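You operate a simulated robot arm through the tools that you are given. There is no shell and no other tool.

Carry out the task below with a simulated robot arm. There is one attempt and no reset: what you move stays moved.

Task
Lead the gutters to jar 03, run the tank through, drain the tray.
Fine: move the medium gutter over from 02 and join it on with the short one lying next to the dark green tray; 03 gets water at least to its ring, the other jars stay dry and no cup runs over; one run, one gutter at a time, none moved while it runs; close both valves.

Only the result counts: the job must be done as asked and must still hold three seconds after the hand-in. Knocking over, shifting, dropping, spilling or breaking anything else fails it.

Robot
A 6-joint arm with a two-finger gripper, fixed in place. Base frame: the origin is at the foot of the arm, x ahead of it, y to its left, z up; the work surface is at about z = 0.74. Lengths are in m, angles in degrees, forces in N, time in s.
It reaches about 1.298 m from its shoulder. Its first joint turns from -149.0 to 149.0 degrees. Payload 1.57 kg.
The TCP is the grasp point between the finger pads, 0.021 m short of the fingertips. In the tool frame z runs along the fingers and y along their closing line. The gripper opens to 0.07 m. The gripper's body begins 0.05 m behind the TCP.
Orientation is that of the tool frame in the base frame, as a unit quaternion [x, y, z, w]. With the fingers straight down and closing along the base's y, the tool's x points along the base's -x, its y along +y and its z along -z.

Tools
- The arm moves only by the tool move_arm. Its argument "rows" is a list of rows, each a list of 7 numbers: the shift along the tool's x, y, z in units of 50 mm (1.0 is 50 mm), then the turn, a rotation vector about the tool's x, y, z in units of 8 degrees (1.0 is 8 degrees), then the gripper command, from -1 (fully open) to 1 (shut), values between in proportion. In form: [[dx, dy, dz, wx, wy, wz, grip], ...]. A call has 1 to 20 rows; each row shifts and turns the commanded pose from where the row before left it, along the tool's axes as they then stand. A call with a number of a shift or a turn outside -1 to 1 is refused whole. A row lasts 0.2 s, in which the tool goes at most 0.05 m and 8.6 degrees; a call with a longer step from one row to the next is refused whole, and so is a gripper value outside its range. A pose out of reach is approached as far as the arm can. The call stops where the force on the tool passes 90 N (or 10 N more than at its start, if that is more) or the arm is blocked; 0.2 s more then pass. Each finger halts on what it meets, pressing with about 30 N; the grip force reading is that of the motor and also rises with nothing between the fingers. The clock runs only during rows and for 0.2 s after the last one: add rows that do not move to give the fingers time. The reply holds the time, the measured pose of the TCP, the force on the tool along the base axes, the opening and the grip force, in the units named above and with some noise, with the torque about the TCP (base axes, N m) and any sound that the robot's microphone picked up.
- Cameras (640 x 400 px; columns grow to the right, rows downward): "scene" is fixed at [0.4084, -0.6421, 1.5173]; the picture's right is [0.63, -0.78, 0.00], its down [-0.65, -0.53, -0.55] and it looks along [0.43, 0.35, -0.84] (base axes); focal length 284 px, centre (320, 200). "wrist" rides on the gripper at [0.079, 0.004, -0.081] in the tool frame; the picture's right is [-0.05, 1.00, 0.00], its down [-0.67, -0.04, -0.74] and it looks along [-0.74, -0.04, 0.67] (tool axes); focal length 256 px, centre (320, 200). There is no depth. A picture from a camera that has moved, and an enlarged one, comes with that camera's place and axes in the base frame and with its lens. The place of the scene camera against the robot may be out by one fixed shift of up to 0.018 m in any direction.
- get_image(camera): a new picture of that camera. The clock stands still meanwhile.
- slide_trunk(by): slides the trunk up (or, below 0, down) by that many m; the arm rides with it, the base frame stays. It gives what a move gives, with no picture.
- enlarge(camera, box): a new picture of the part [left, top, right, bottom] of that camera's present view, enlarged. The clock stands still meanwhile.
- job_done(): hands the job in; it is judged then, once.

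Nothing tells you positions but the pictures and the camera data. Unless the task says otherwise, let go and move clear before handing in.

The tools are called after ">>>" as name(argument=value, ...) on one line, values as JSON. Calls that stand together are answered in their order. move_arm: Moves the arm, as the interface text tells. Its arguments: {"type":"object","properties":{"rows":{"type":"array"}},"required":["rows"]} The other tools are called the same way: slide_trunk (by) slides the trunk up or down; get_image (camera) takes a picture; enlarge (camera, box) takes an enlarged picture of a part of a camera's view; job_done () hands the job in.

At the start:

```text
time_s: 0.0
ee_pos: [0.6415, -0.2513, 1.1688]
ee_rot: [0.0, 1.0, 0.0, 0.0]
wrist_force: [-0.9, -0.4, -0.5]
wrist_torque: [0.02, 0.03, -0.03]
gripper_width: 0.0698
finger_force: 0.1
trunk travel left (down, up): [-0.849, 0.121]
```

scene: 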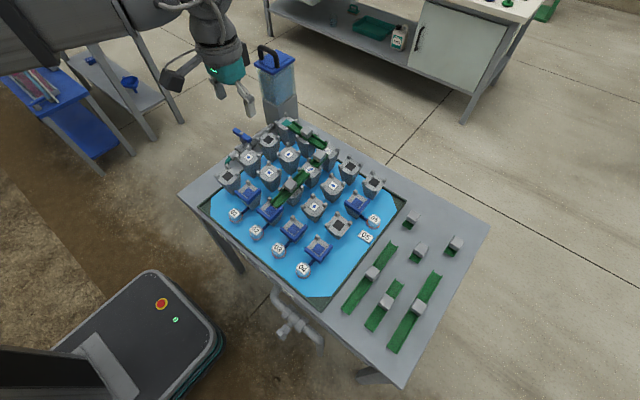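
wrist: 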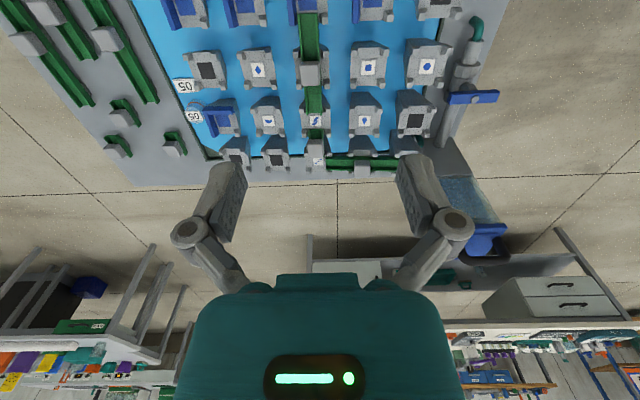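

I see a table with a tray holding cups on posts, gutters between them, jars with number labels, and spare gutters beside the tray. I'll look closer before moving.

>>> enlarge(camera="scene", box=[180, 100, 420, 250])

>>> enlarge(camera="scene", box=[220, 180, 460, 330])

>>> enlarge(camera="scene", box=[320, 180, 500, 380])

>>> enlarge(camera="wrist", box=[140, 0, 500, 190])

```text
2.67 times, centred on (300, 175) of scene
camera zoom: at [0.4084, -0.6421, 1.5173], right [0.63, -0.78, 0.0], down [-0.65, -0.53, -0.55], along [0.43, 0.35, -0.84], focal length 757 px, centre (373, 267)
```

zoom: 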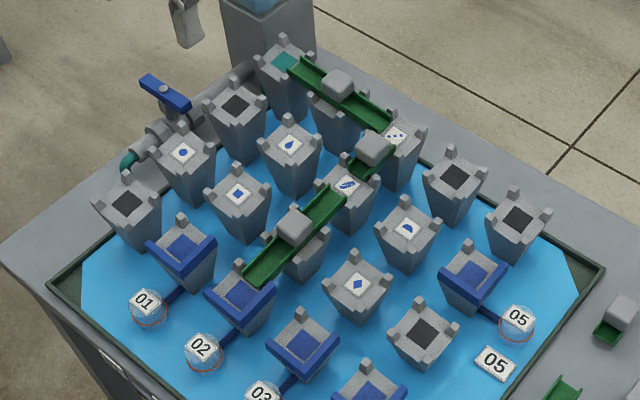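

```text
2.67 times, centred on (340, 255) of scene
camera zoom: at [0.4084, -0.6421, 1.5173], right [0.63, -0.78, 0.0], down [-0.65, -0.53, -0.55], along [0.43, 0.35, -0.84], focal length 757 px, centre (267, 53)
```

zoom: 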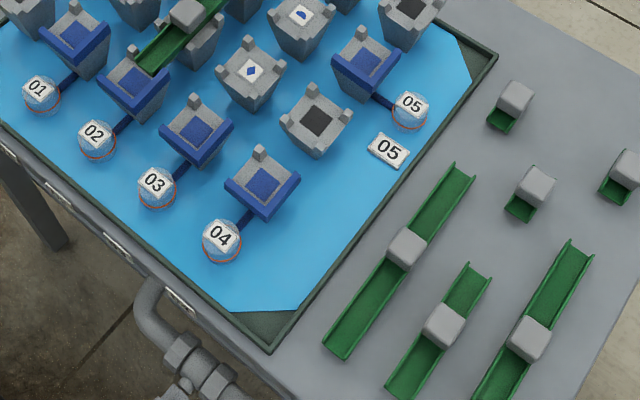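

```text
2.00 times, centred on (410, 280) of scene
camera zoom: at [0.4084, -0.6421, 1.5173], right [0.63, -0.78, 0.0], down [-0.65, -0.53, -0.55], along [0.43, 0.35, -0.84], focal length 568 px, centre (140, 40)
```

zoom: 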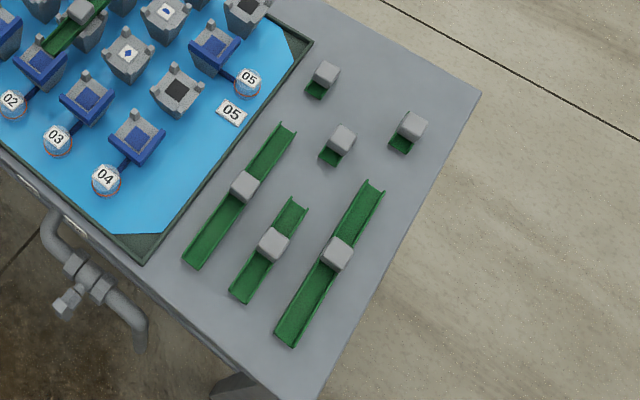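

```text
1.78 times, centred on (320, 95) of wrist
camera zoom: at [0.5622, -0.2485, 1.2478], right [0.05, 1.0, 0.0], down [0.67, -0.04, 0.74], along [0.74, -0.04, -0.67], focal length 455 px, centre (320, 387)
```

zoom: 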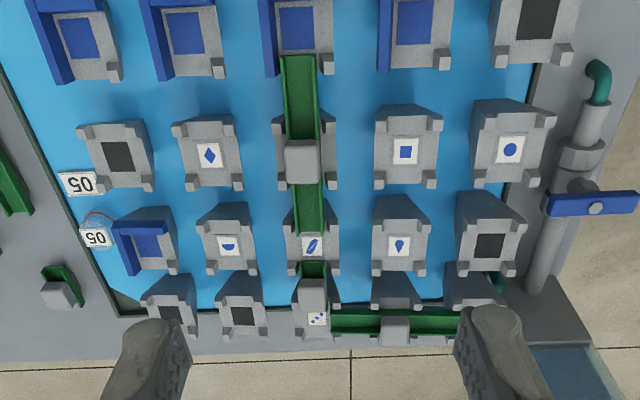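

The grid is four rows by five columns of cups that drop in height away from the source cup; the medium gutter runs to blue cup 02. I want sharper views of the cups, the spare gutters, the tank valve and the drain.

>>> enlarge(camera="scene", box=[220, 110, 320, 172])

>>> enlarge(camera="scene", box=[280, 130, 400, 205])

>>> enlarge(camera="scene", box=[240, 190, 360, 265])

>>> enlarge(camera="scene", box=[380, 190, 480, 270])

>>> enlarge(camera="scene", box=[250, 270, 350, 360])

>>> enlarge(camera="wrist", box=[380, 0, 520, 90])

>>> enlarge(camera="wrist", box=[220, 0, 380, 100])

>>> enlarge(camera="wrist", box=[200, 90, 440, 190])

>>> enlarge(camera="wrist", box=[0, 0, 220, 170])

```text
6.40 times, centred on (270, 141) of scene
camera zoom: at [0.4084, -0.6421, 1.5173], right [0.63, -0.78, 0.0], down [-0.65, -0.53, -0.55], along [0.43, 0.35, -0.84], focal length 1817 px, centre (640, 578)
```

zoom: 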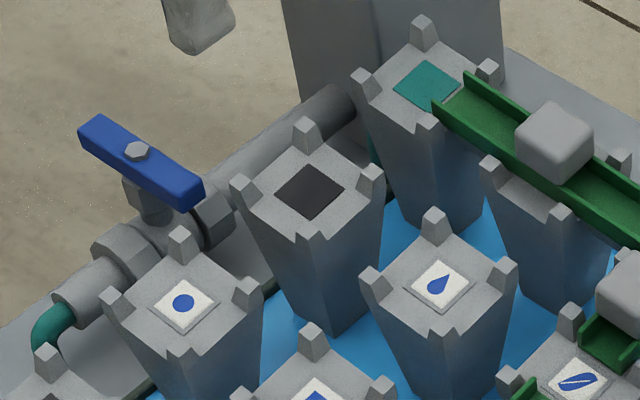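

```text
5.33 times, centred on (340, 168) of scene
camera zoom: at [0.4084, -0.6421, 1.5173], right [0.63, -0.78, 0.0], down [-0.65, -0.53, -0.55], along [0.43, 0.35, -0.84], focal length 1514 px, centre (213, 373)
```

zoom: 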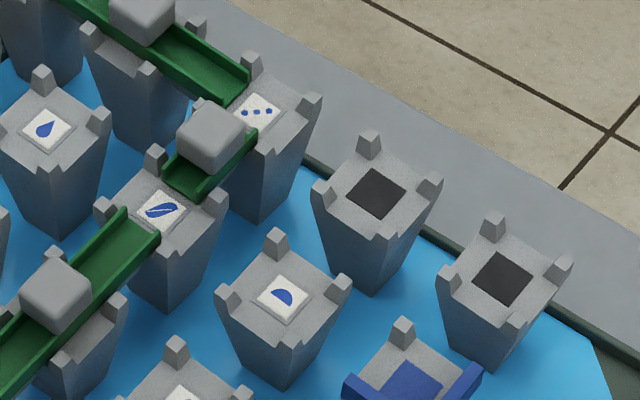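

```text
5.33 times, centred on (300, 228) of scene
camera zoom: at [0.4084, -0.6421, 1.5173], right [0.63, -0.78, 0.0], down [-0.65, -0.53, -0.55], along [0.43, 0.35, -0.84], focal length 1514 px, centre (427, 53)
```

zoom: 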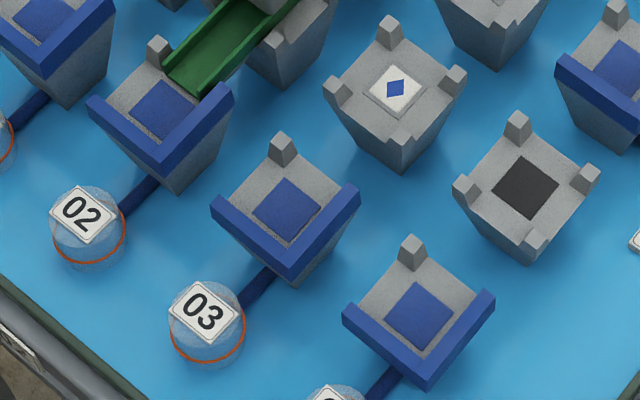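

```text
5.00 times, centred on (430, 230) of scene
camera zoom: at [0.4084, -0.6421, 1.5173], right [0.63, -0.78, 0.0], down [-0.65, -0.53, -0.55], along [0.43, 0.35, -0.84], focal length 1420 px, centre (-230, 50)
```

zoom: 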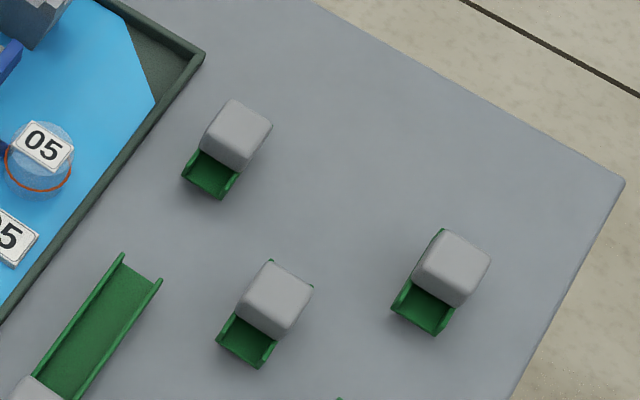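

```text
4.44 times, centred on (300, 315) of scene
camera zoom: at [0.4084, -0.6421, 1.5173], right [0.63, -0.78, 0.0], down [-0.65, -0.53, -0.55], along [0.43, 0.35, -0.84], focal length 1262 px, centre (409, -311)
```

zoom: 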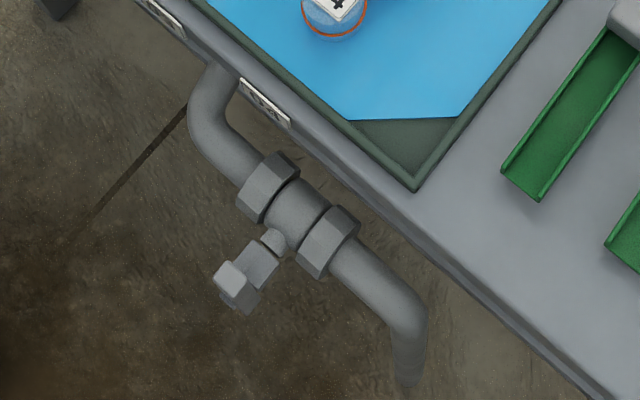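

```text
4.44 times, centred on (450, 45) of wrist
camera zoom: at [0.5622, -0.2485, 1.2478], right [0.05, 1.0, 0.0], down [0.67, -0.04, 0.74], along [0.74, -0.04, -0.67], focal length 1138 px, centre (-258, 889)
```

zoom: 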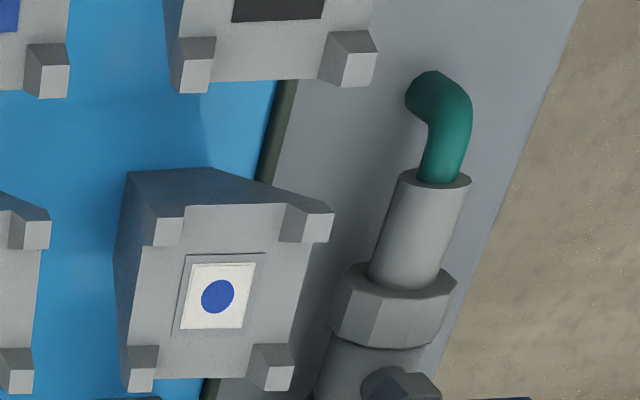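

```text
4.00 times, centred on (300, 50) of wrist
camera zoom: at [0.5622, -0.2485, 1.2478], right [0.05, 1.0, 0.0], down [0.67, -0.04, 0.74], along [0.74, -0.04, -0.67], focal length 1024 px, centre (400, 800)
```

zoom: 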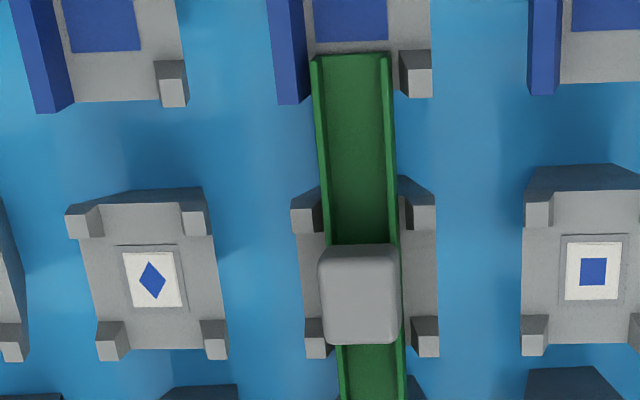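

```text
2.67 times, centred on (320, 140) of wrist
camera zoom: at [0.5622, -0.2485, 1.2478], right [0.05, 1.0, 0.0], down [0.67, -0.04, 0.74], along [0.74, -0.04, -0.67], focal length 683 px, centre (320, 360)
```

zoom: 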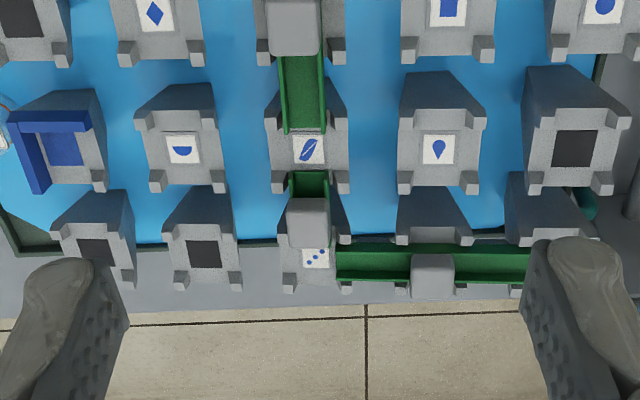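

```text
2.35 times, centred on (110, 85) of wrist
camera zoom: at [0.5622, -0.2485, 1.2478], right [0.05, 1.0, 0.0], down [0.67, -0.04, 0.74], along [0.74, -0.04, -0.67], focal length 602 px, centre (814, 471)
```

zoom: 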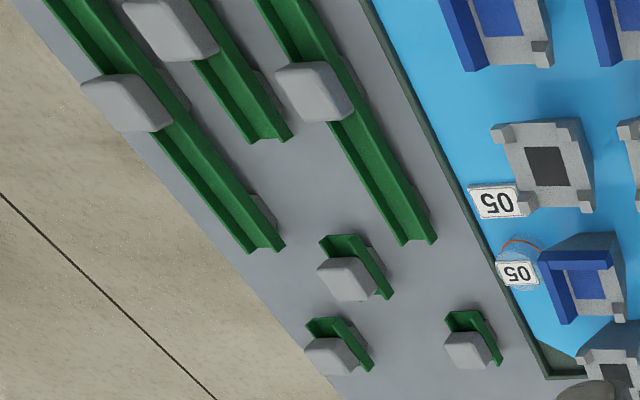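

The cups are tapered posts with corner pegs, and the gutters sit in the notches between the pegs. I'll tilt the wrist camera to look straight down on the grid so I can measure it.

>>> move_arm(rows=[[0, 0, 0, 0, 1, 0, -1], [0, 0, 0, 0, 1, 0, -1], [0, 0, 0, 0, 1, 0, -1], [0, 0, 0, 0, 1, 0, -1], [0, 0, 0, 0, 1, 0, -1], [0, 0, 0, 0, 1, 0, -1]])

>>> get_image(camera="wrist")

```text
time_s: 1.4
ee_pos: [0.6407, -0.2541, 1.1886]
ee_rot: [-0.001, 0.972, -0.002, -0.234]
wrist_force: [-0.2, 4.4, -18.5]
wrist_torque: [-0.58, -0.54, -0.1]
gripper_width: 0.07
finger_force: 0.1
out of reach, approached as far as the arm can: row 2, 3, 4, 5, 6
trunk travel left (down, up): [-0.849, 0.121]
```

```text
taken
camera wrist: at [0.6074, -0.25, 1.2955], right [0.04, 1.0, -0.03], down [0.93, -0.03, 0.36], along [0.36, -0.04, -0.93], focal length 256 px, centre (320, 200)
```

wrist: 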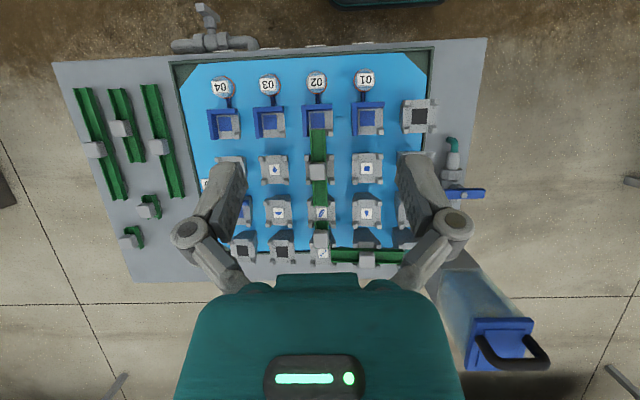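

From here I have a good near-overhead view. I'll enlarge its parts.

>>> enlarge(camera="wrist", box=[190, 60, 350, 160])

>>> enlarge(camera="wrist", box=[230, 140, 400, 270])

>>> enlarge(camera="wrist", box=[60, 60, 240, 260])

>>> enlarge(camera="wrist", box=[150, 0, 310, 90])

>>> enlarge(camera="wrist", box=[400, 100, 560, 370])

```text
4.00 times, centred on (270, 110) of wrist
camera zoom: at [0.6074, -0.25, 1.2955], right [0.04, 1.0, -0.03], down [0.93, -0.03, 0.36], along [0.36, -0.04, -0.93], focal length 1024 px, centre (520, 560)
```

zoom: 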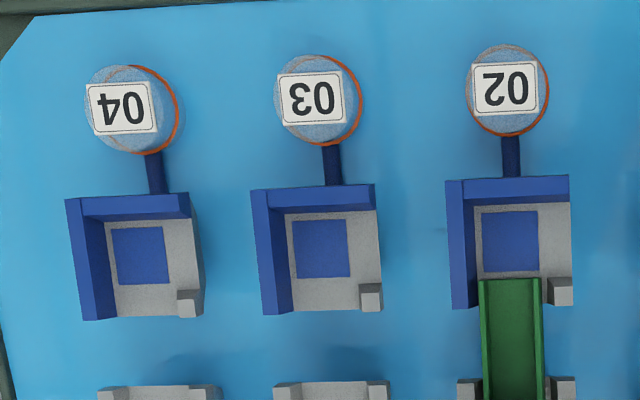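

```text
3.08 times, centred on (315, 205) of wrist
camera zoom: at [0.6074, -0.25, 1.2955], right [0.04, 1.0, -0.03], down [0.93, -0.03, 0.36], along [0.36, -0.04, -0.93], focal length 788 px, centre (335, 185)
```

zoom: 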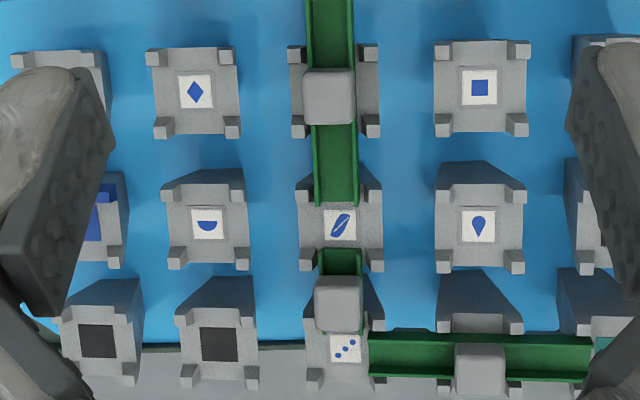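

```text
2.00 times, centred on (150, 160) of wrist
camera zoom: at [0.6074, -0.25, 1.2955], right [0.04, 1.0, -0.03], down [0.93, -0.03, 0.36], along [0.36, -0.04, -0.93], focal length 512 px, centre (660, 280)
```

zoom: 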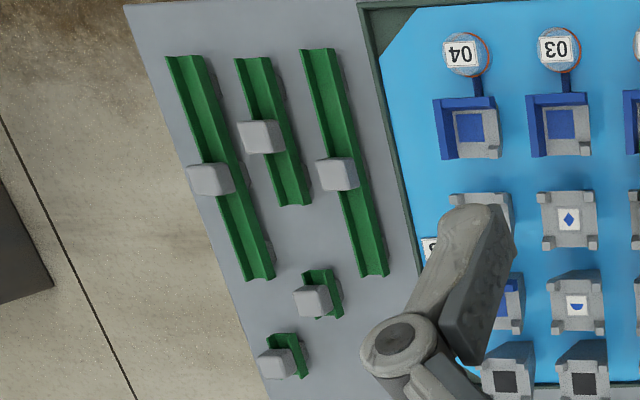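

```text
4.00 times, centred on (230, 45) of wrist
camera zoom: at [0.6074, -0.25, 1.2955], right [0.04, 1.0, -0.03], down [0.93, -0.03, 0.36], along [0.36, -0.04, -0.93], focal length 1024 px, centre (680, 820)
```

zoom: 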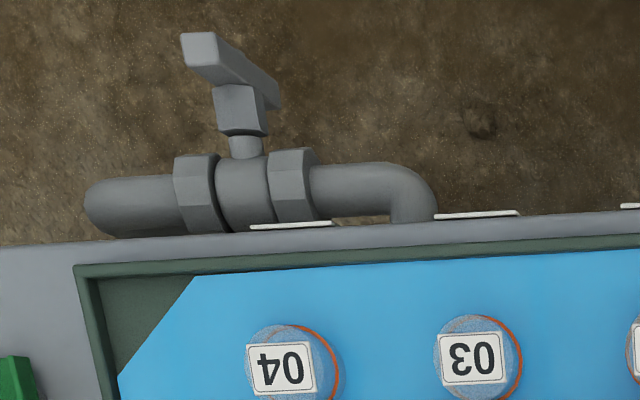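

```text
1.48 times, centred on (480, 235) of wrist
camera zoom: at [0.6074, -0.25, 1.2955], right [0.04, 1.0, -0.03], down [0.93, -0.03, 0.36], along [0.36, -0.04, -0.93], focal length 379 px, centre (83, 148)
```

zoom: 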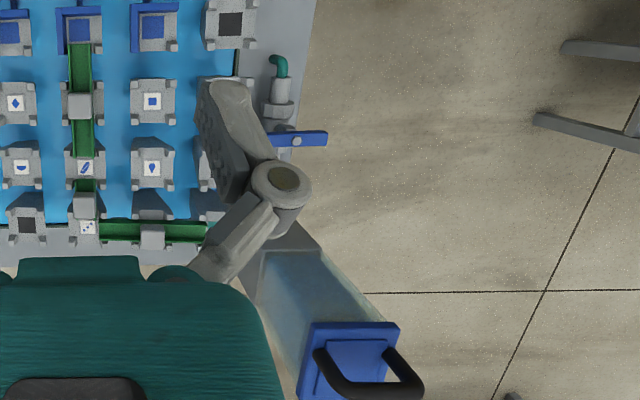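

I'll rotate back and check the reported orientation.

>>> move_arm(rows=[[0, 0, 0, 0, -1, 0, -1], [0, 0, 0, 0, -1, 0, -1], [0, 0, 0, 0, -1, 0, -1]])

```text
time_s: 2.2
ee_pos: [0.6413, -0.2538, 1.1689]
ee_rot: [-0.002, 1.0, -0.002, -0.027]
wrist_force: [0.8, -0.5, -0.2]
wrist_torque: [0.03, -0.04, 0.0]
gripper_width: 0.0701
finger_force: 0.1
out of reach, approached as far as the arm can: row 1, 2, 3
trunk travel left (down, up): [-0.849, 0.121]
```

>>> move_arm(rows=[[0, 0, 0, 0, -0.39, 0, -1], [1, 0, 0, 0, 0, 0, -1], [1, 0, 0, 0, 0, 0, -1], [0.9, -0.4, 0, 0, 0, 0, -1], [0.9, -0.4, 0, 0, 0, 0, -1], [0.8, -0.4, 0.3, 0, 0, 0, -1], [0.6, -0.4, 0.6, 0, 0, 0, -1], [0.6, -0.4, 0.6, 0, 0, 0, -1], [0.4, -0.4, 0.7, 0, 0, 0, -1], [0.3, -0.4, 0.8, 0, 0, 0, -1]])

>>> get_image(camera="wrist")

```text
time_s: 4.4
ee_pos: [0.3321, -0.4108, 1.1677]
ee_rot: [-0.002, 1.0, -0.002, 0.0]
wrist_force: [0.0, -0.1, -0.1]
wrist_torque: [0.0, -0.02, 0.0]
gripper_width: 0.07
finger_force: 0.0
out of reach, approached as far as the arm can: row 6, 7, 8, 9, 10
trunk travel left (down, up): [-0.849, 0.121]
```

```text
taken
camera wrist: at [0.2524, -0.4075, 1.2478], right [0.05, 1.0, 0.0], down [0.67, -0.03, 0.74], along [0.74, -0.04, -0.67], focal length 256 px, centre (320, 200)
```

wrist: 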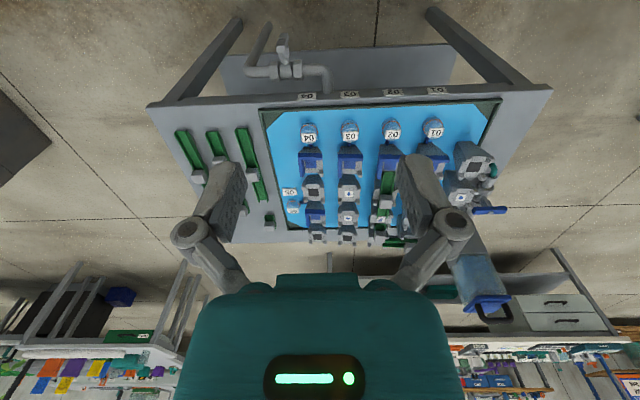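

The TCP could not go lower from here, so the trunk has to come down to give reach. I'll check the arm in the scene camera first.

>>> get_image(camera="scene")

>>> enlarge(camera="wrist", box=[220, 20, 460, 110])

```text
taken
```

scene: 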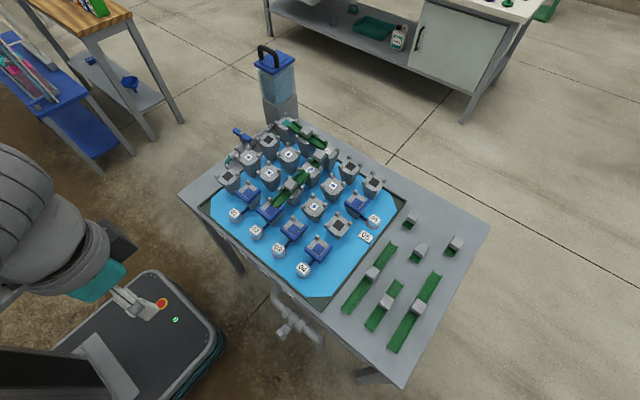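

```text
2.67 times, centred on (340, 65) of wrist
camera zoom: at [0.2524, -0.4075, 1.2478], right [0.05, 1.0, 0.0], down [0.67, -0.03, 0.74], along [0.74, -0.04, -0.67], focal length 683 px, centre (267, 560)
```

zoom: 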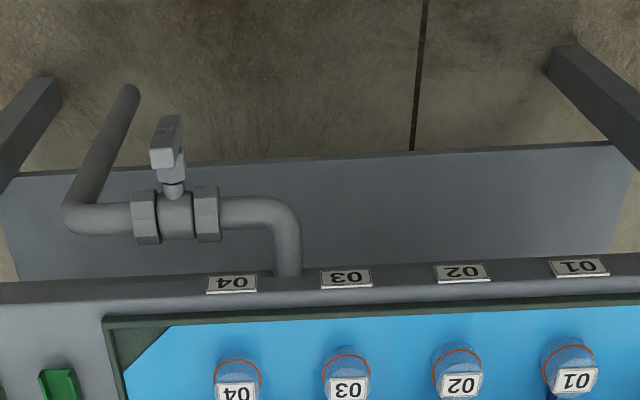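

>>> slide_trunk(by=-0.2)

>>> get_image(camera="wrist")

>>> get_image(camera="scene")

```text
time_s: 6.6
ee_pos: [0.3317, -0.4112, 0.9682]
ee_rot: [0.0, 1.0, -0.003, -0.001]
wrist_force: [0.1, 0.1, 0.2]
wrist_torque: [0.03, -0.02, 0.0]
gripper_width: 0.0702
finger_force: 0.1
trunk travel left (down, up): [-0.649, 0.321]
```

```text
taken
camera wrist: at [0.2526, -0.407, 1.0479], right [0.05, 1.0, -0.01], down [0.67, -0.03, 0.74], along [0.74, -0.04, -0.67], focal length 256 px, centre (320, 200)
```

wrist: 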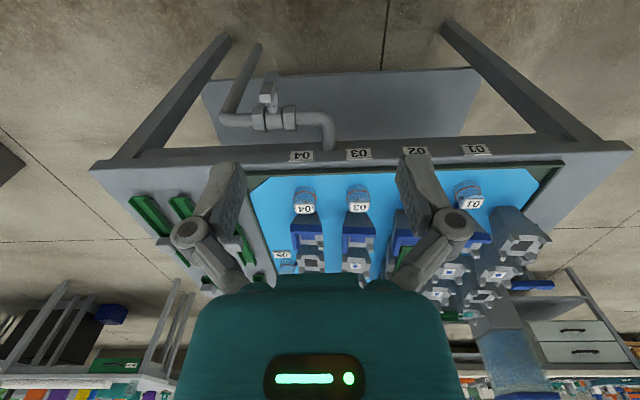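

```text
taken
```

scene: 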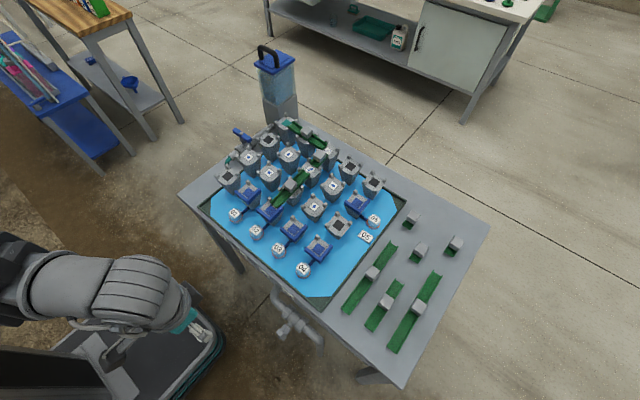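

>>> enlarge(camera="wrist", box=[210, 40, 370, 165])

>>> slide_trunk(by=-0.15)

>>> enlarge(camera="wrist", box=[180, 0, 380, 160])

>>> get_image(camera="wrist")

```text
3.20 times, centred on (290, 102) of wrist
camera zoom: at [0.2526, -0.407, 1.0479], right [0.05, 1.0, -0.01], down [0.67, -0.03, 0.74], along [0.74, -0.04, -0.67], focal length 819 px, centre (416, 512)
```

zoom: 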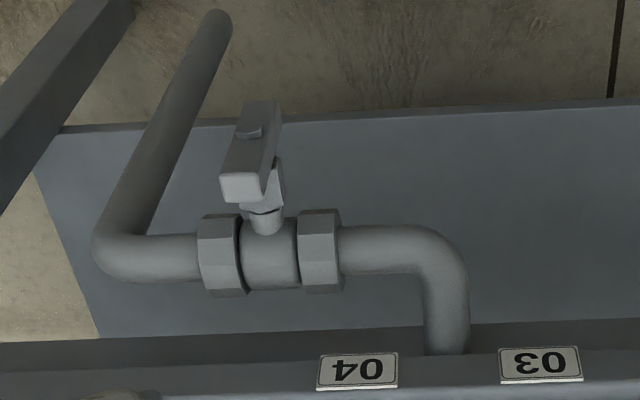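

```text
time_s: 8.3
ee_pos: [0.3331, -0.4117, 0.8191]
ee_rot: [-0.001, 1.0, -0.003, 0.001]
wrist_force: [0.4, -0.1, 0.5]
wrist_torque: [0.01, 0.02, 0.0]
gripper_width: 0.0699
finger_force: 0.1
trunk travel left (down, up): [-0.499, 0.471]
```

```text
2.50 times, centred on (280, 80) of wrist
camera zoom: at [0.2526, -0.407, 0.8979], right [0.05, 1.0, -0.01], down [0.67, -0.03, 0.74], along [0.74, -0.04, -0.67], focal length 640 px, centre (420, 500)
```

zoom: 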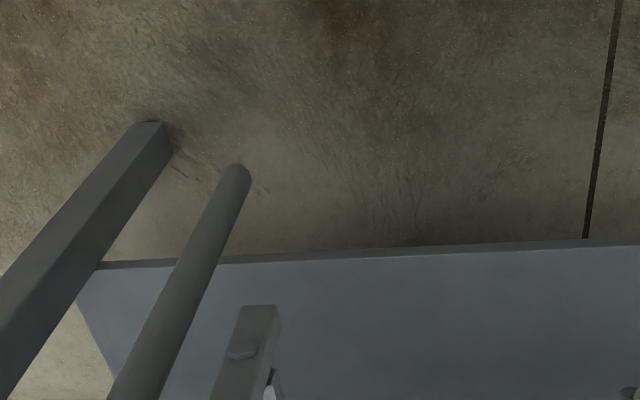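

```text
taken
camera wrist: at [0.2526, -0.407, 0.8979], right [0.05, 1.0, -0.01], down [0.67, -0.03, 0.74], along [0.74, -0.04, -0.67], focal length 256 px, centre (320, 200)
```

wrist: 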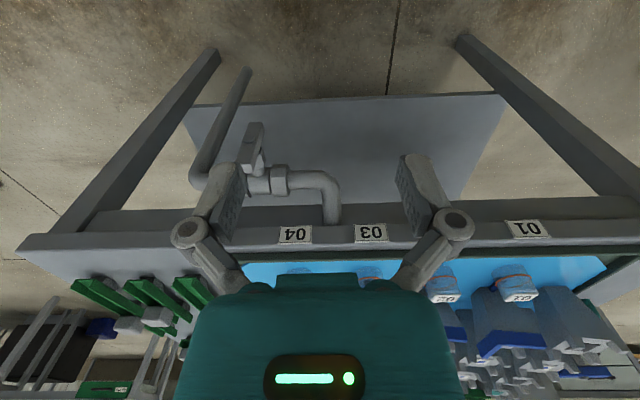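

The drain valve is below the table's front edge at about (0.41, -0.49, 0.68): a gray T-bar standing vertical, across its pipe, so closed. Now I'll go above the medium gutter to see it up close.

>>> move_arm(rows=[[0, 0, -1, 0, 0, 0, -1], [0, 0, -1, 0, 0, 0, -1], [0, 0, -1, 0, 0, 0, -1], [0, 0, -1, 0, 0, 0, -1], [-0.93, 0.35, 0, 0, 0, 0, -1], [-0.93, 0.35, 0, 0, 0, 0, -1], [-0.93, 0.35, 0, 0, 0, 0, -1], [-0.93, 0.35, 0, 0, 0, 0, -1], [-0.93, 0.35, 0, 0, 0, 0, -1], [-0.93, 0.35, 0, 0, 0, 0, -1], [-0.93, 0.35, 0, 0, 0, 0, -1], [-0.93, 0.35, 0, 0, 0, 0, -1]])

>>> get_image(camera="wrist")

>>> get_image(camera="scene")

```text
time_s: 10.6
ee_pos: [0.6053, -0.2992, 0.818]
ee_rot: [-0.003, 1.0, -0.006, -0.023]
wrist_force: [-24.5, 0.8, -10.6]
wrist_torque: [-0.6, 0.16, 0.89]
gripper_width: 0.0668
finger_force: 0.0
out of reach, approached as far as the arm can: row 1, 2, 3, 4
trunk travel left (down, up): [-0.499, 0.471]
stopped in row 11: the force on the tool passed its limit at 120 N (the readings are from after the stop); the commanded pose is now the measured one
```

```text
taken
camera wrist: at [0.5291, -0.2955, 0.9021], right [0.05, 1.0, -0.01], down [0.7, -0.02, 0.71], along [0.71, -0.04, -0.7], focal length 256 px, centre (320, 200)
```

wrist: 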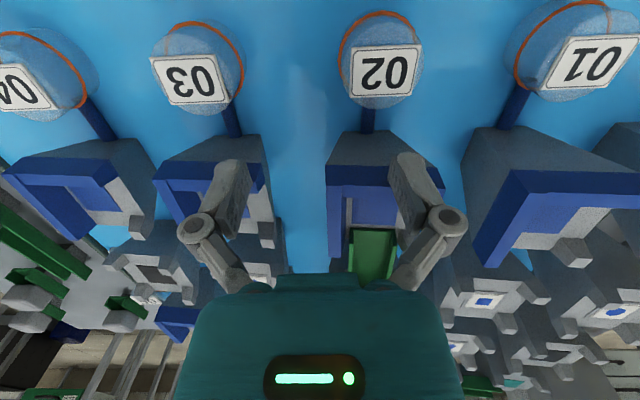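

```text
taken
```

scene: 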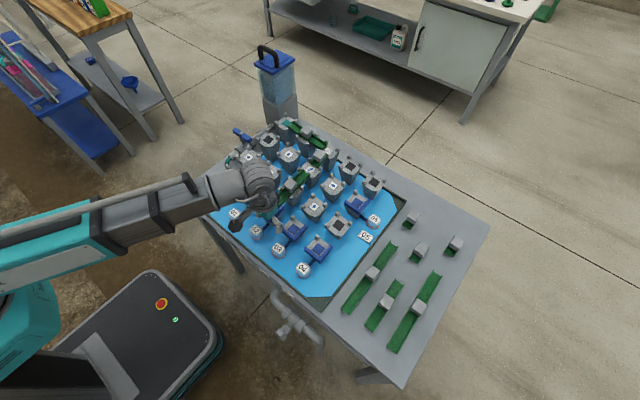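

The upward rows weren't reachable, so the gripper came across low and bumped blue cup 02. I'm backing straight off the way I came and will check for damage.

>>> move_arm(rows=[[0.93, -0.35, 0, 0, 0, 0, -1], [0.93, -0.35, 0, 0, 0, 0, -1]])

>>> get_image(camera="wrist")

>>> enlarge(camera="scene", box=[200, 110, 400, 235])

```text
time_s: 11.2
ee_pos: [0.5175, -0.3342, 0.8187]
ee_rot: [-0.002, 1.0, -0.007, -0.02]
wrist_force: [-0.1, 0.7, -0.2]
wrist_torque: [0.02, 0.01, -0.02]
gripper_width: 0.0702
finger_force: 0.0
out of reach, approached as far as the arm can: row 2
trunk travel left (down, up): [-0.499, 0.471]
```

```text
taken
camera wrist: at [0.441, -0.33, 0.9009], right [0.05, 1.0, -0.02], down [0.69, -0.02, 0.72], along [0.72, -0.04, -0.69], focal length 256 px, centre (320, 200)
```

wrist: 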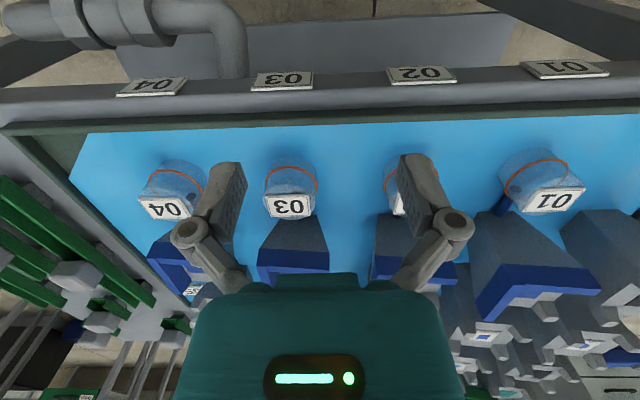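

```text
3.20 times, centred on (300, 172) of scene
camera zoom: at [0.4084, -0.6421, 1.5173], right [0.63, -0.78, 0.0], down [-0.65, -0.53, -0.55], along [0.43, 0.35, -0.84], focal length 908 px, centre (384, 288)
```

zoom: 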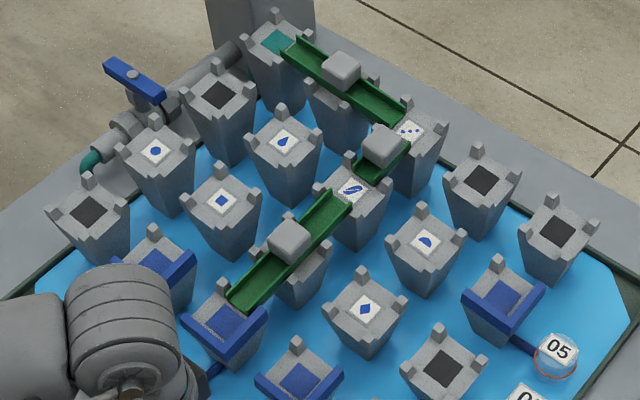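

Everything still stands where it was. I'll lift clear with the trunk instead.

>>> slide_trunk(by=0.25)

>>> get_image(camera="wrist")

>>> get_image(camera="scene")

```text
time_s: 13.8
ee_pos: [0.5185, -0.3345, 1.067]
ee_rot: [-0.003, 1.0, -0.006, -0.02]
wrist_force: [0.6, 0.1, 0.5]
wrist_torque: [-0.01, -0.02, 0.02]
gripper_width: 0.0699
finger_force: 0.0
trunk travel left (down, up): [-0.749, 0.221]
```

```text
taken
camera wrist: at [0.4411, -0.3301, 1.1509], right [0.05, 1.0, -0.01], down [0.69, -0.02, 0.72], along [0.72, -0.04, -0.7], focal length 256 px, centre (320, 200)
```

wrist: 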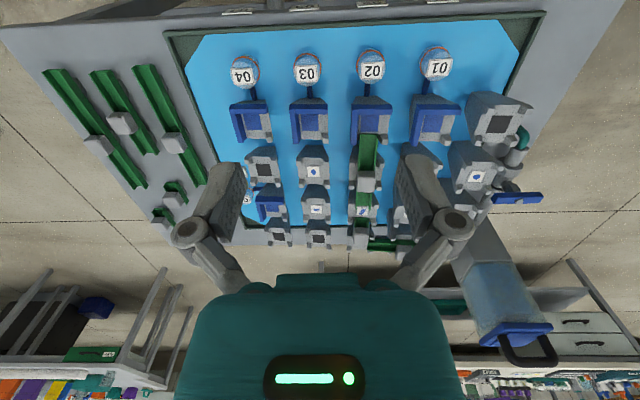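

```text
taken
```

scene: 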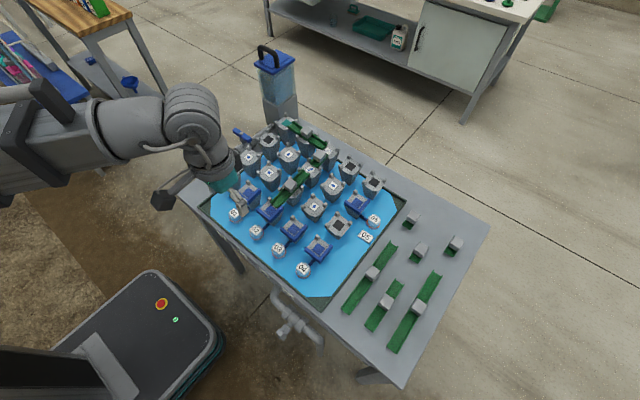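

>>> move_arm(rows=[[0, 0, 0, -0.086, -0.287, 0.043, -1], [-0.9, 0.33, 0, 0, 0, 0, -1], [-0.9, 0.33, 0, 0, 0, 0, -1], [-0.9, 0.33, 0, 0, 0, 0, -1], [-0.8, 0.33, 0, 0, 0, 0, -1]])

>>> get_image(camera="wrist")

```text
time_s: 15.0
ee_pos: [0.6939, -0.2684, 1.0687]
ee_rot: [0.0, 1.0, -0.001, 0.001]
wrist_force: [0.3, 0.1, 0.7]
wrist_torque: [0.0, 0.01, 0.0]
gripper_width: 0.0702
finger_force: 0.1
trunk travel left (down, up): [-0.749, 0.221]
```

```text
taken
camera wrist: at [0.6133, -0.2645, 1.1475], right [0.05, 1.0, 0.0], down [0.67, -0.04, 0.75], along [0.74, -0.04, -0.67], focal length 256 px, centre (320, 200)
```

wrist: 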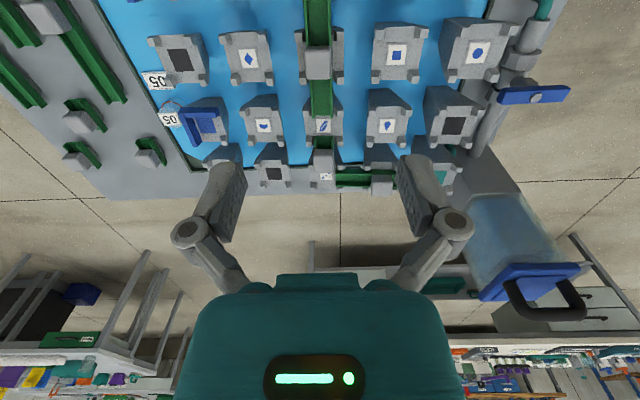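

>>> enlarge(camera="wrist", box=[220, 0, 420, 125])

>>> enlarge(camera="wrist", box=[230, 80, 410, 192])

>>> enlarge(camera="wrist", box=[0, 0, 220, 190])

>>> enlarge(camera="wrist", box=[420, 0, 600, 150])

```text
3.20 times, centred on (320, 62) of wrist
camera zoom: at [0.6133, -0.2645, 1.1475], right [0.05, 1.0, 0.0], down [0.67, -0.04, 0.75], along [0.74, -0.04, -0.67], focal length 819 px, centre (320, 640)
```

zoom: 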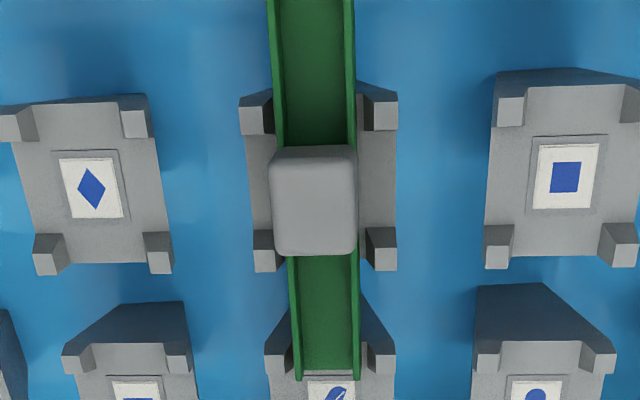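

```text
3.56 times, centred on (320, 136) of wrist
camera zoom: at [0.6133, -0.2645, 1.1475], right [0.05, 1.0, 0.0], down [0.67, -0.04, 0.75], along [0.74, -0.04, -0.67], focal length 910 px, centre (320, 428)
```

zoom: 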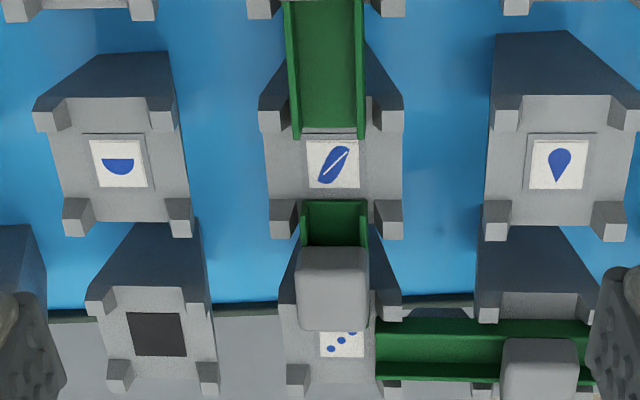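

```text
2.11 times, centred on (110, 95) of wrist
camera zoom: at [0.6133, -0.2645, 1.1475], right [0.05, 1.0, 0.0], down [0.67, -0.04, 0.75], along [0.74, -0.04, -0.67], focal length 539 px, centre (762, 421)
```

zoom: 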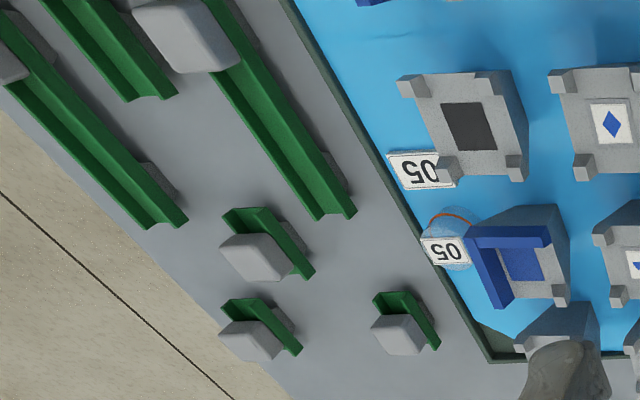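

```text
2.67 times, centred on (510, 75) of wrist
camera zoom: at [0.6133, -0.2645, 1.1475], right [0.05, 1.0, 0.0], down [0.67, -0.04, 0.75], along [0.74, -0.04, -0.67], focal length 683 px, centre (-187, 533)
```

zoom: 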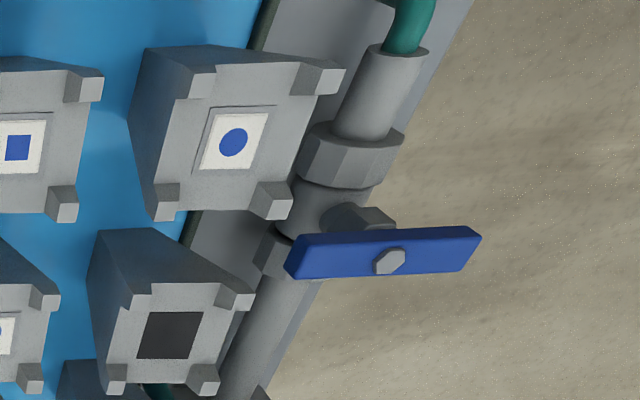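

>>> move_arm(rows=[[0, 0, 1, 0, 0, 0, -1], [0, 0, 1, 0, 0, 0, -1]])

>>> get_image(camera="wrist")

>>> enlarge(camera="wrist", box=[230, 0, 410, 150])

```text
time_s: 15.6
ee_pos: [0.6931, -0.2682, 1.0687]
ee_rot: [0.0, 1.0, -0.001, 0.0]
wrist_force: [-0.4, -0.1, 0.1]
wrist_torque: [0.03, 0.03, 0.01]
gripper_width: 0.0698
finger_force: 0.1
out of reach, approached as far as the arm can: row 1, 2
trunk travel left (down, up): [-0.749, 0.221]
```

```text
taken
camera wrist: at [0.6124, -0.2648, 1.1477], right [0.05, 1.0, 0.0], down [0.67, -0.04, 0.75], along [0.74, -0.04, -0.67], focal length 256 px, centre (320, 200)
```

wrist: 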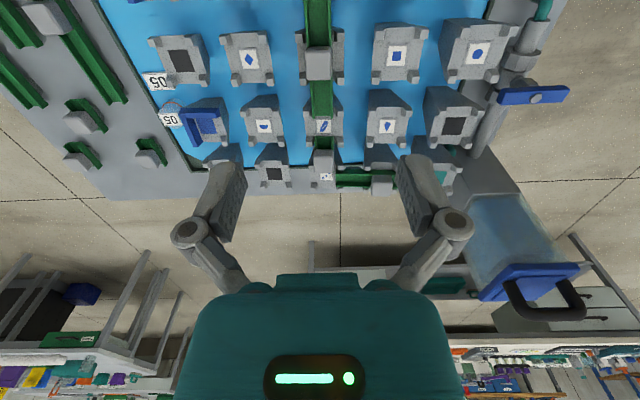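

```text
2.67 times, centred on (320, 75) of wrist
camera zoom: at [0.6124, -0.2648, 1.1477], right [0.05, 1.0, 0.0], down [0.67, -0.04, 0.75], along [0.74, -0.04, -0.67], focal length 683 px, centre (320, 533)
```

zoom: 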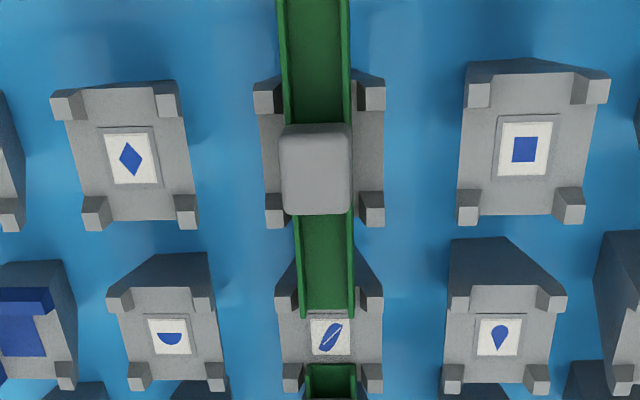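

Vertical motion evidently comes from the trunk (the arm is SCARA-like), so I'll use slide_trunk for height. I'll lower 0.1 m over the medium gutter's handle, still well clear.

>>> slide_trunk(by=-0.09)

>>> get_image(camera="wrist")

>>> enlarge(camera="wrist", box=[220, 0, 420, 150])

```text
time_s: 16.9
ee_pos: [0.6916, -0.2689, 0.9791]
ee_rot: [0.001, 1.0, -0.001, 0.0]
wrist_force: [-0.4, 0.2, 0.5]
wrist_torque: [-0.03, -0.03, -0.04]
gripper_width: 0.0699
finger_force: 0.1
trunk travel left (down, up): [-0.659, 0.311]
```

```text
taken
camera wrist: at [0.6121, -0.2649, 1.0578], right [0.05, 1.0, 0.0], down [0.67, -0.04, 0.75], along [0.74, -0.04, -0.67], focal length 256 px, centre (320, 200)
```

wrist: 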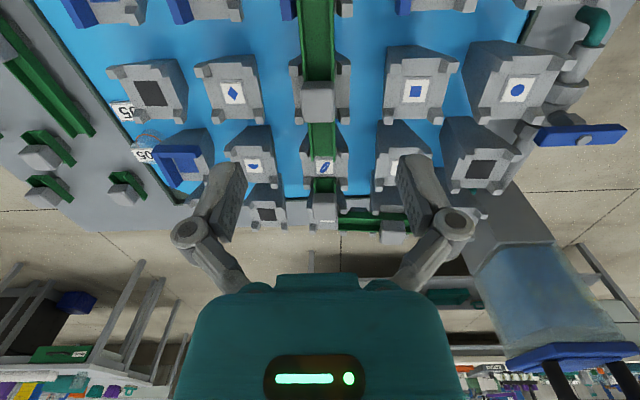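

```text
2.67 times, centred on (320, 75) of wrist
camera zoom: at [0.6121, -0.2649, 1.0578], right [0.05, 1.0, 0.0], down [0.67, -0.04, 0.75], along [0.74, -0.04, -0.67], focal length 683 px, centre (320, 533)
```

zoom: 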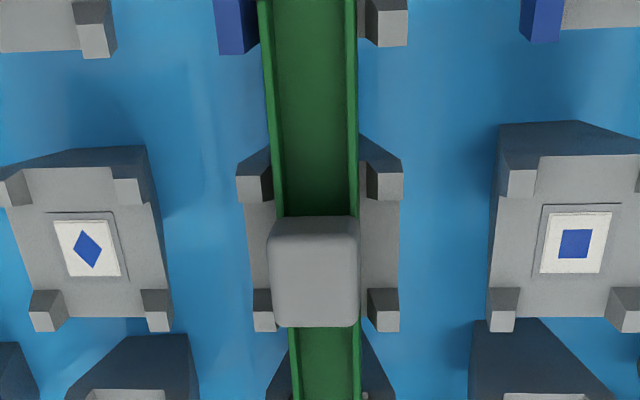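

>>> move_arm(rows=[[-0.6, -0.06, 0, 0, 0, 0, -1], [0, 0, 0, 0, 0, 0, -1]])

>>> slide_trunk(by=-0.06)

>>> get_image(camera="wrist")

>>> enlarge(camera="wrist", box=[220, 20, 420, 170])

```text
time_s: 17.5
ee_pos: [0.7205, -0.273, 0.9788]
ee_rot: [0.0, 1.0, -0.001, 0.001]
wrist_force: [-0.6, 0.1, -0.5]
wrist_torque: [-0.02, 0.03, 0.03]
gripper_width: 0.0699
finger_force: 0.0
trunk travel left (down, up): [-0.659, 0.311]
```

```text
time_s: 18.5
ee_pos: [0.7218, -0.2723, 0.9177]
ee_rot: [0.0, 1.0, -0.001, 0.001]
wrist_force: [0.0, 0.0, -1.0]
wrist_torque: [-0.02, 0.01, 0.0]
gripper_width: 0.0701
finger_force: 0.1
trunk travel left (down, up): [-0.599, 0.371]
```

```text
taken
camera wrist: at [0.6412, -0.2686, 0.9977], right [0.05, 1.0, 0.0], down [0.67, -0.04, 0.75], along [0.74, -0.04, -0.67], focal length 256 px, centre (320, 200)
```

wrist: 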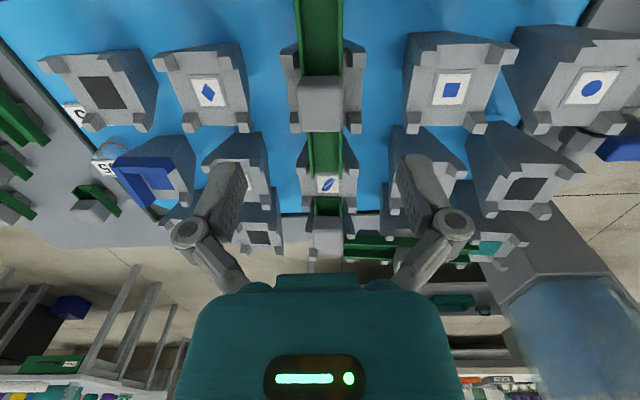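

```text
2.67 times, centred on (320, 95) of wrist
camera zoom: at [0.6412, -0.2686, 0.9977], right [0.05, 1.0, 0.0], down [0.67, -0.04, 0.75], along [0.74, -0.04, -0.67], focal length 683 px, centre (320, 480)
```

zoom: 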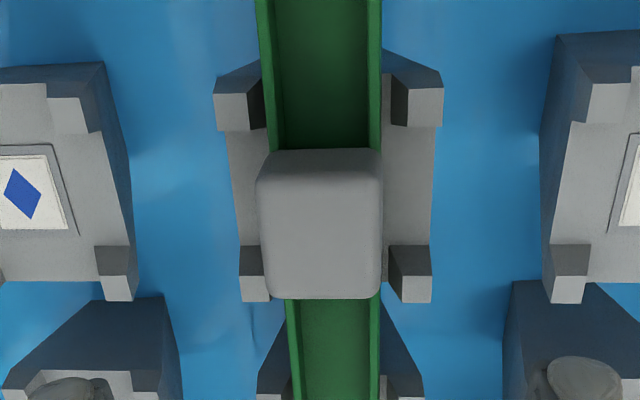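

>>> move_arm(rows=[[-0.08, -0.02, 0, 0, 0, 0, -1], [0, 0, 0, 0, 0, 0, -1]])

>>> slide_trunk(by=-0.045)

>>> get_image(camera="wrist")

>>> enlarge(camera="wrist", box=[200, 60, 440, 240])

```text
time_s: 19.1
ee_pos: [0.7252, -0.2734, 0.9183]
ee_rot: [0.001, 1.0, 0.0, 0.001]
wrist_force: [0.0, -0.9, -0.3]
wrist_torque: [0.02, 0.01, 0.0]
gripper_width: 0.0698
finger_force: 0.1
trunk travel left (down, up): [-0.599, 0.371]
```

```text
time_s: 19.9
ee_pos: [0.7252, -0.2736, 0.8735]
ee_rot: [0.0, 1.0, -0.001, 0.001]
wrist_force: [0.0, 0.4, -0.8]
wrist_torque: [0.01, 0.03, -0.03]
gripper_width: 0.07
finger_force: 0.1
trunk travel left (down, up): [-0.554, 0.416]
```

```text
taken
camera wrist: at [0.6452, -0.27, 0.9527], right [0.05, 1.0, 0.0], down [0.67, -0.04, 0.75], along [0.74, -0.04, -0.67], focal length 256 px, centre (320, 200)
```

wrist: 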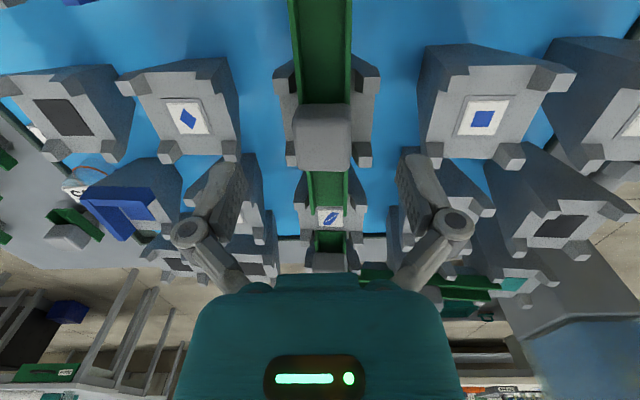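

```text
2.22 times, centred on (320, 150) of wrist
camera zoom: at [0.6452, -0.27, 0.9527], right [0.05, 1.0, 0.0], down [0.67, -0.04, 0.75], along [0.74, -0.04, -0.67], focal length 569 px, centre (320, 311)
```

zoom: 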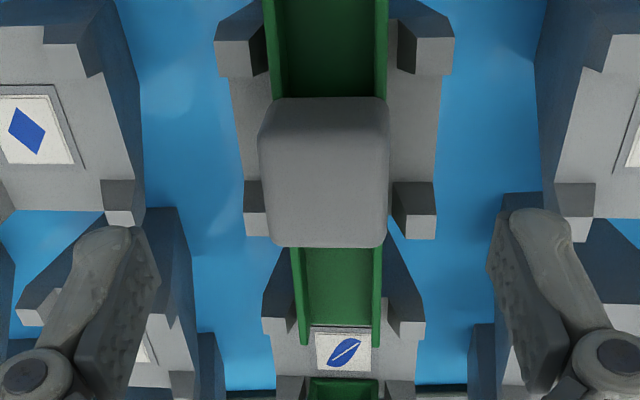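

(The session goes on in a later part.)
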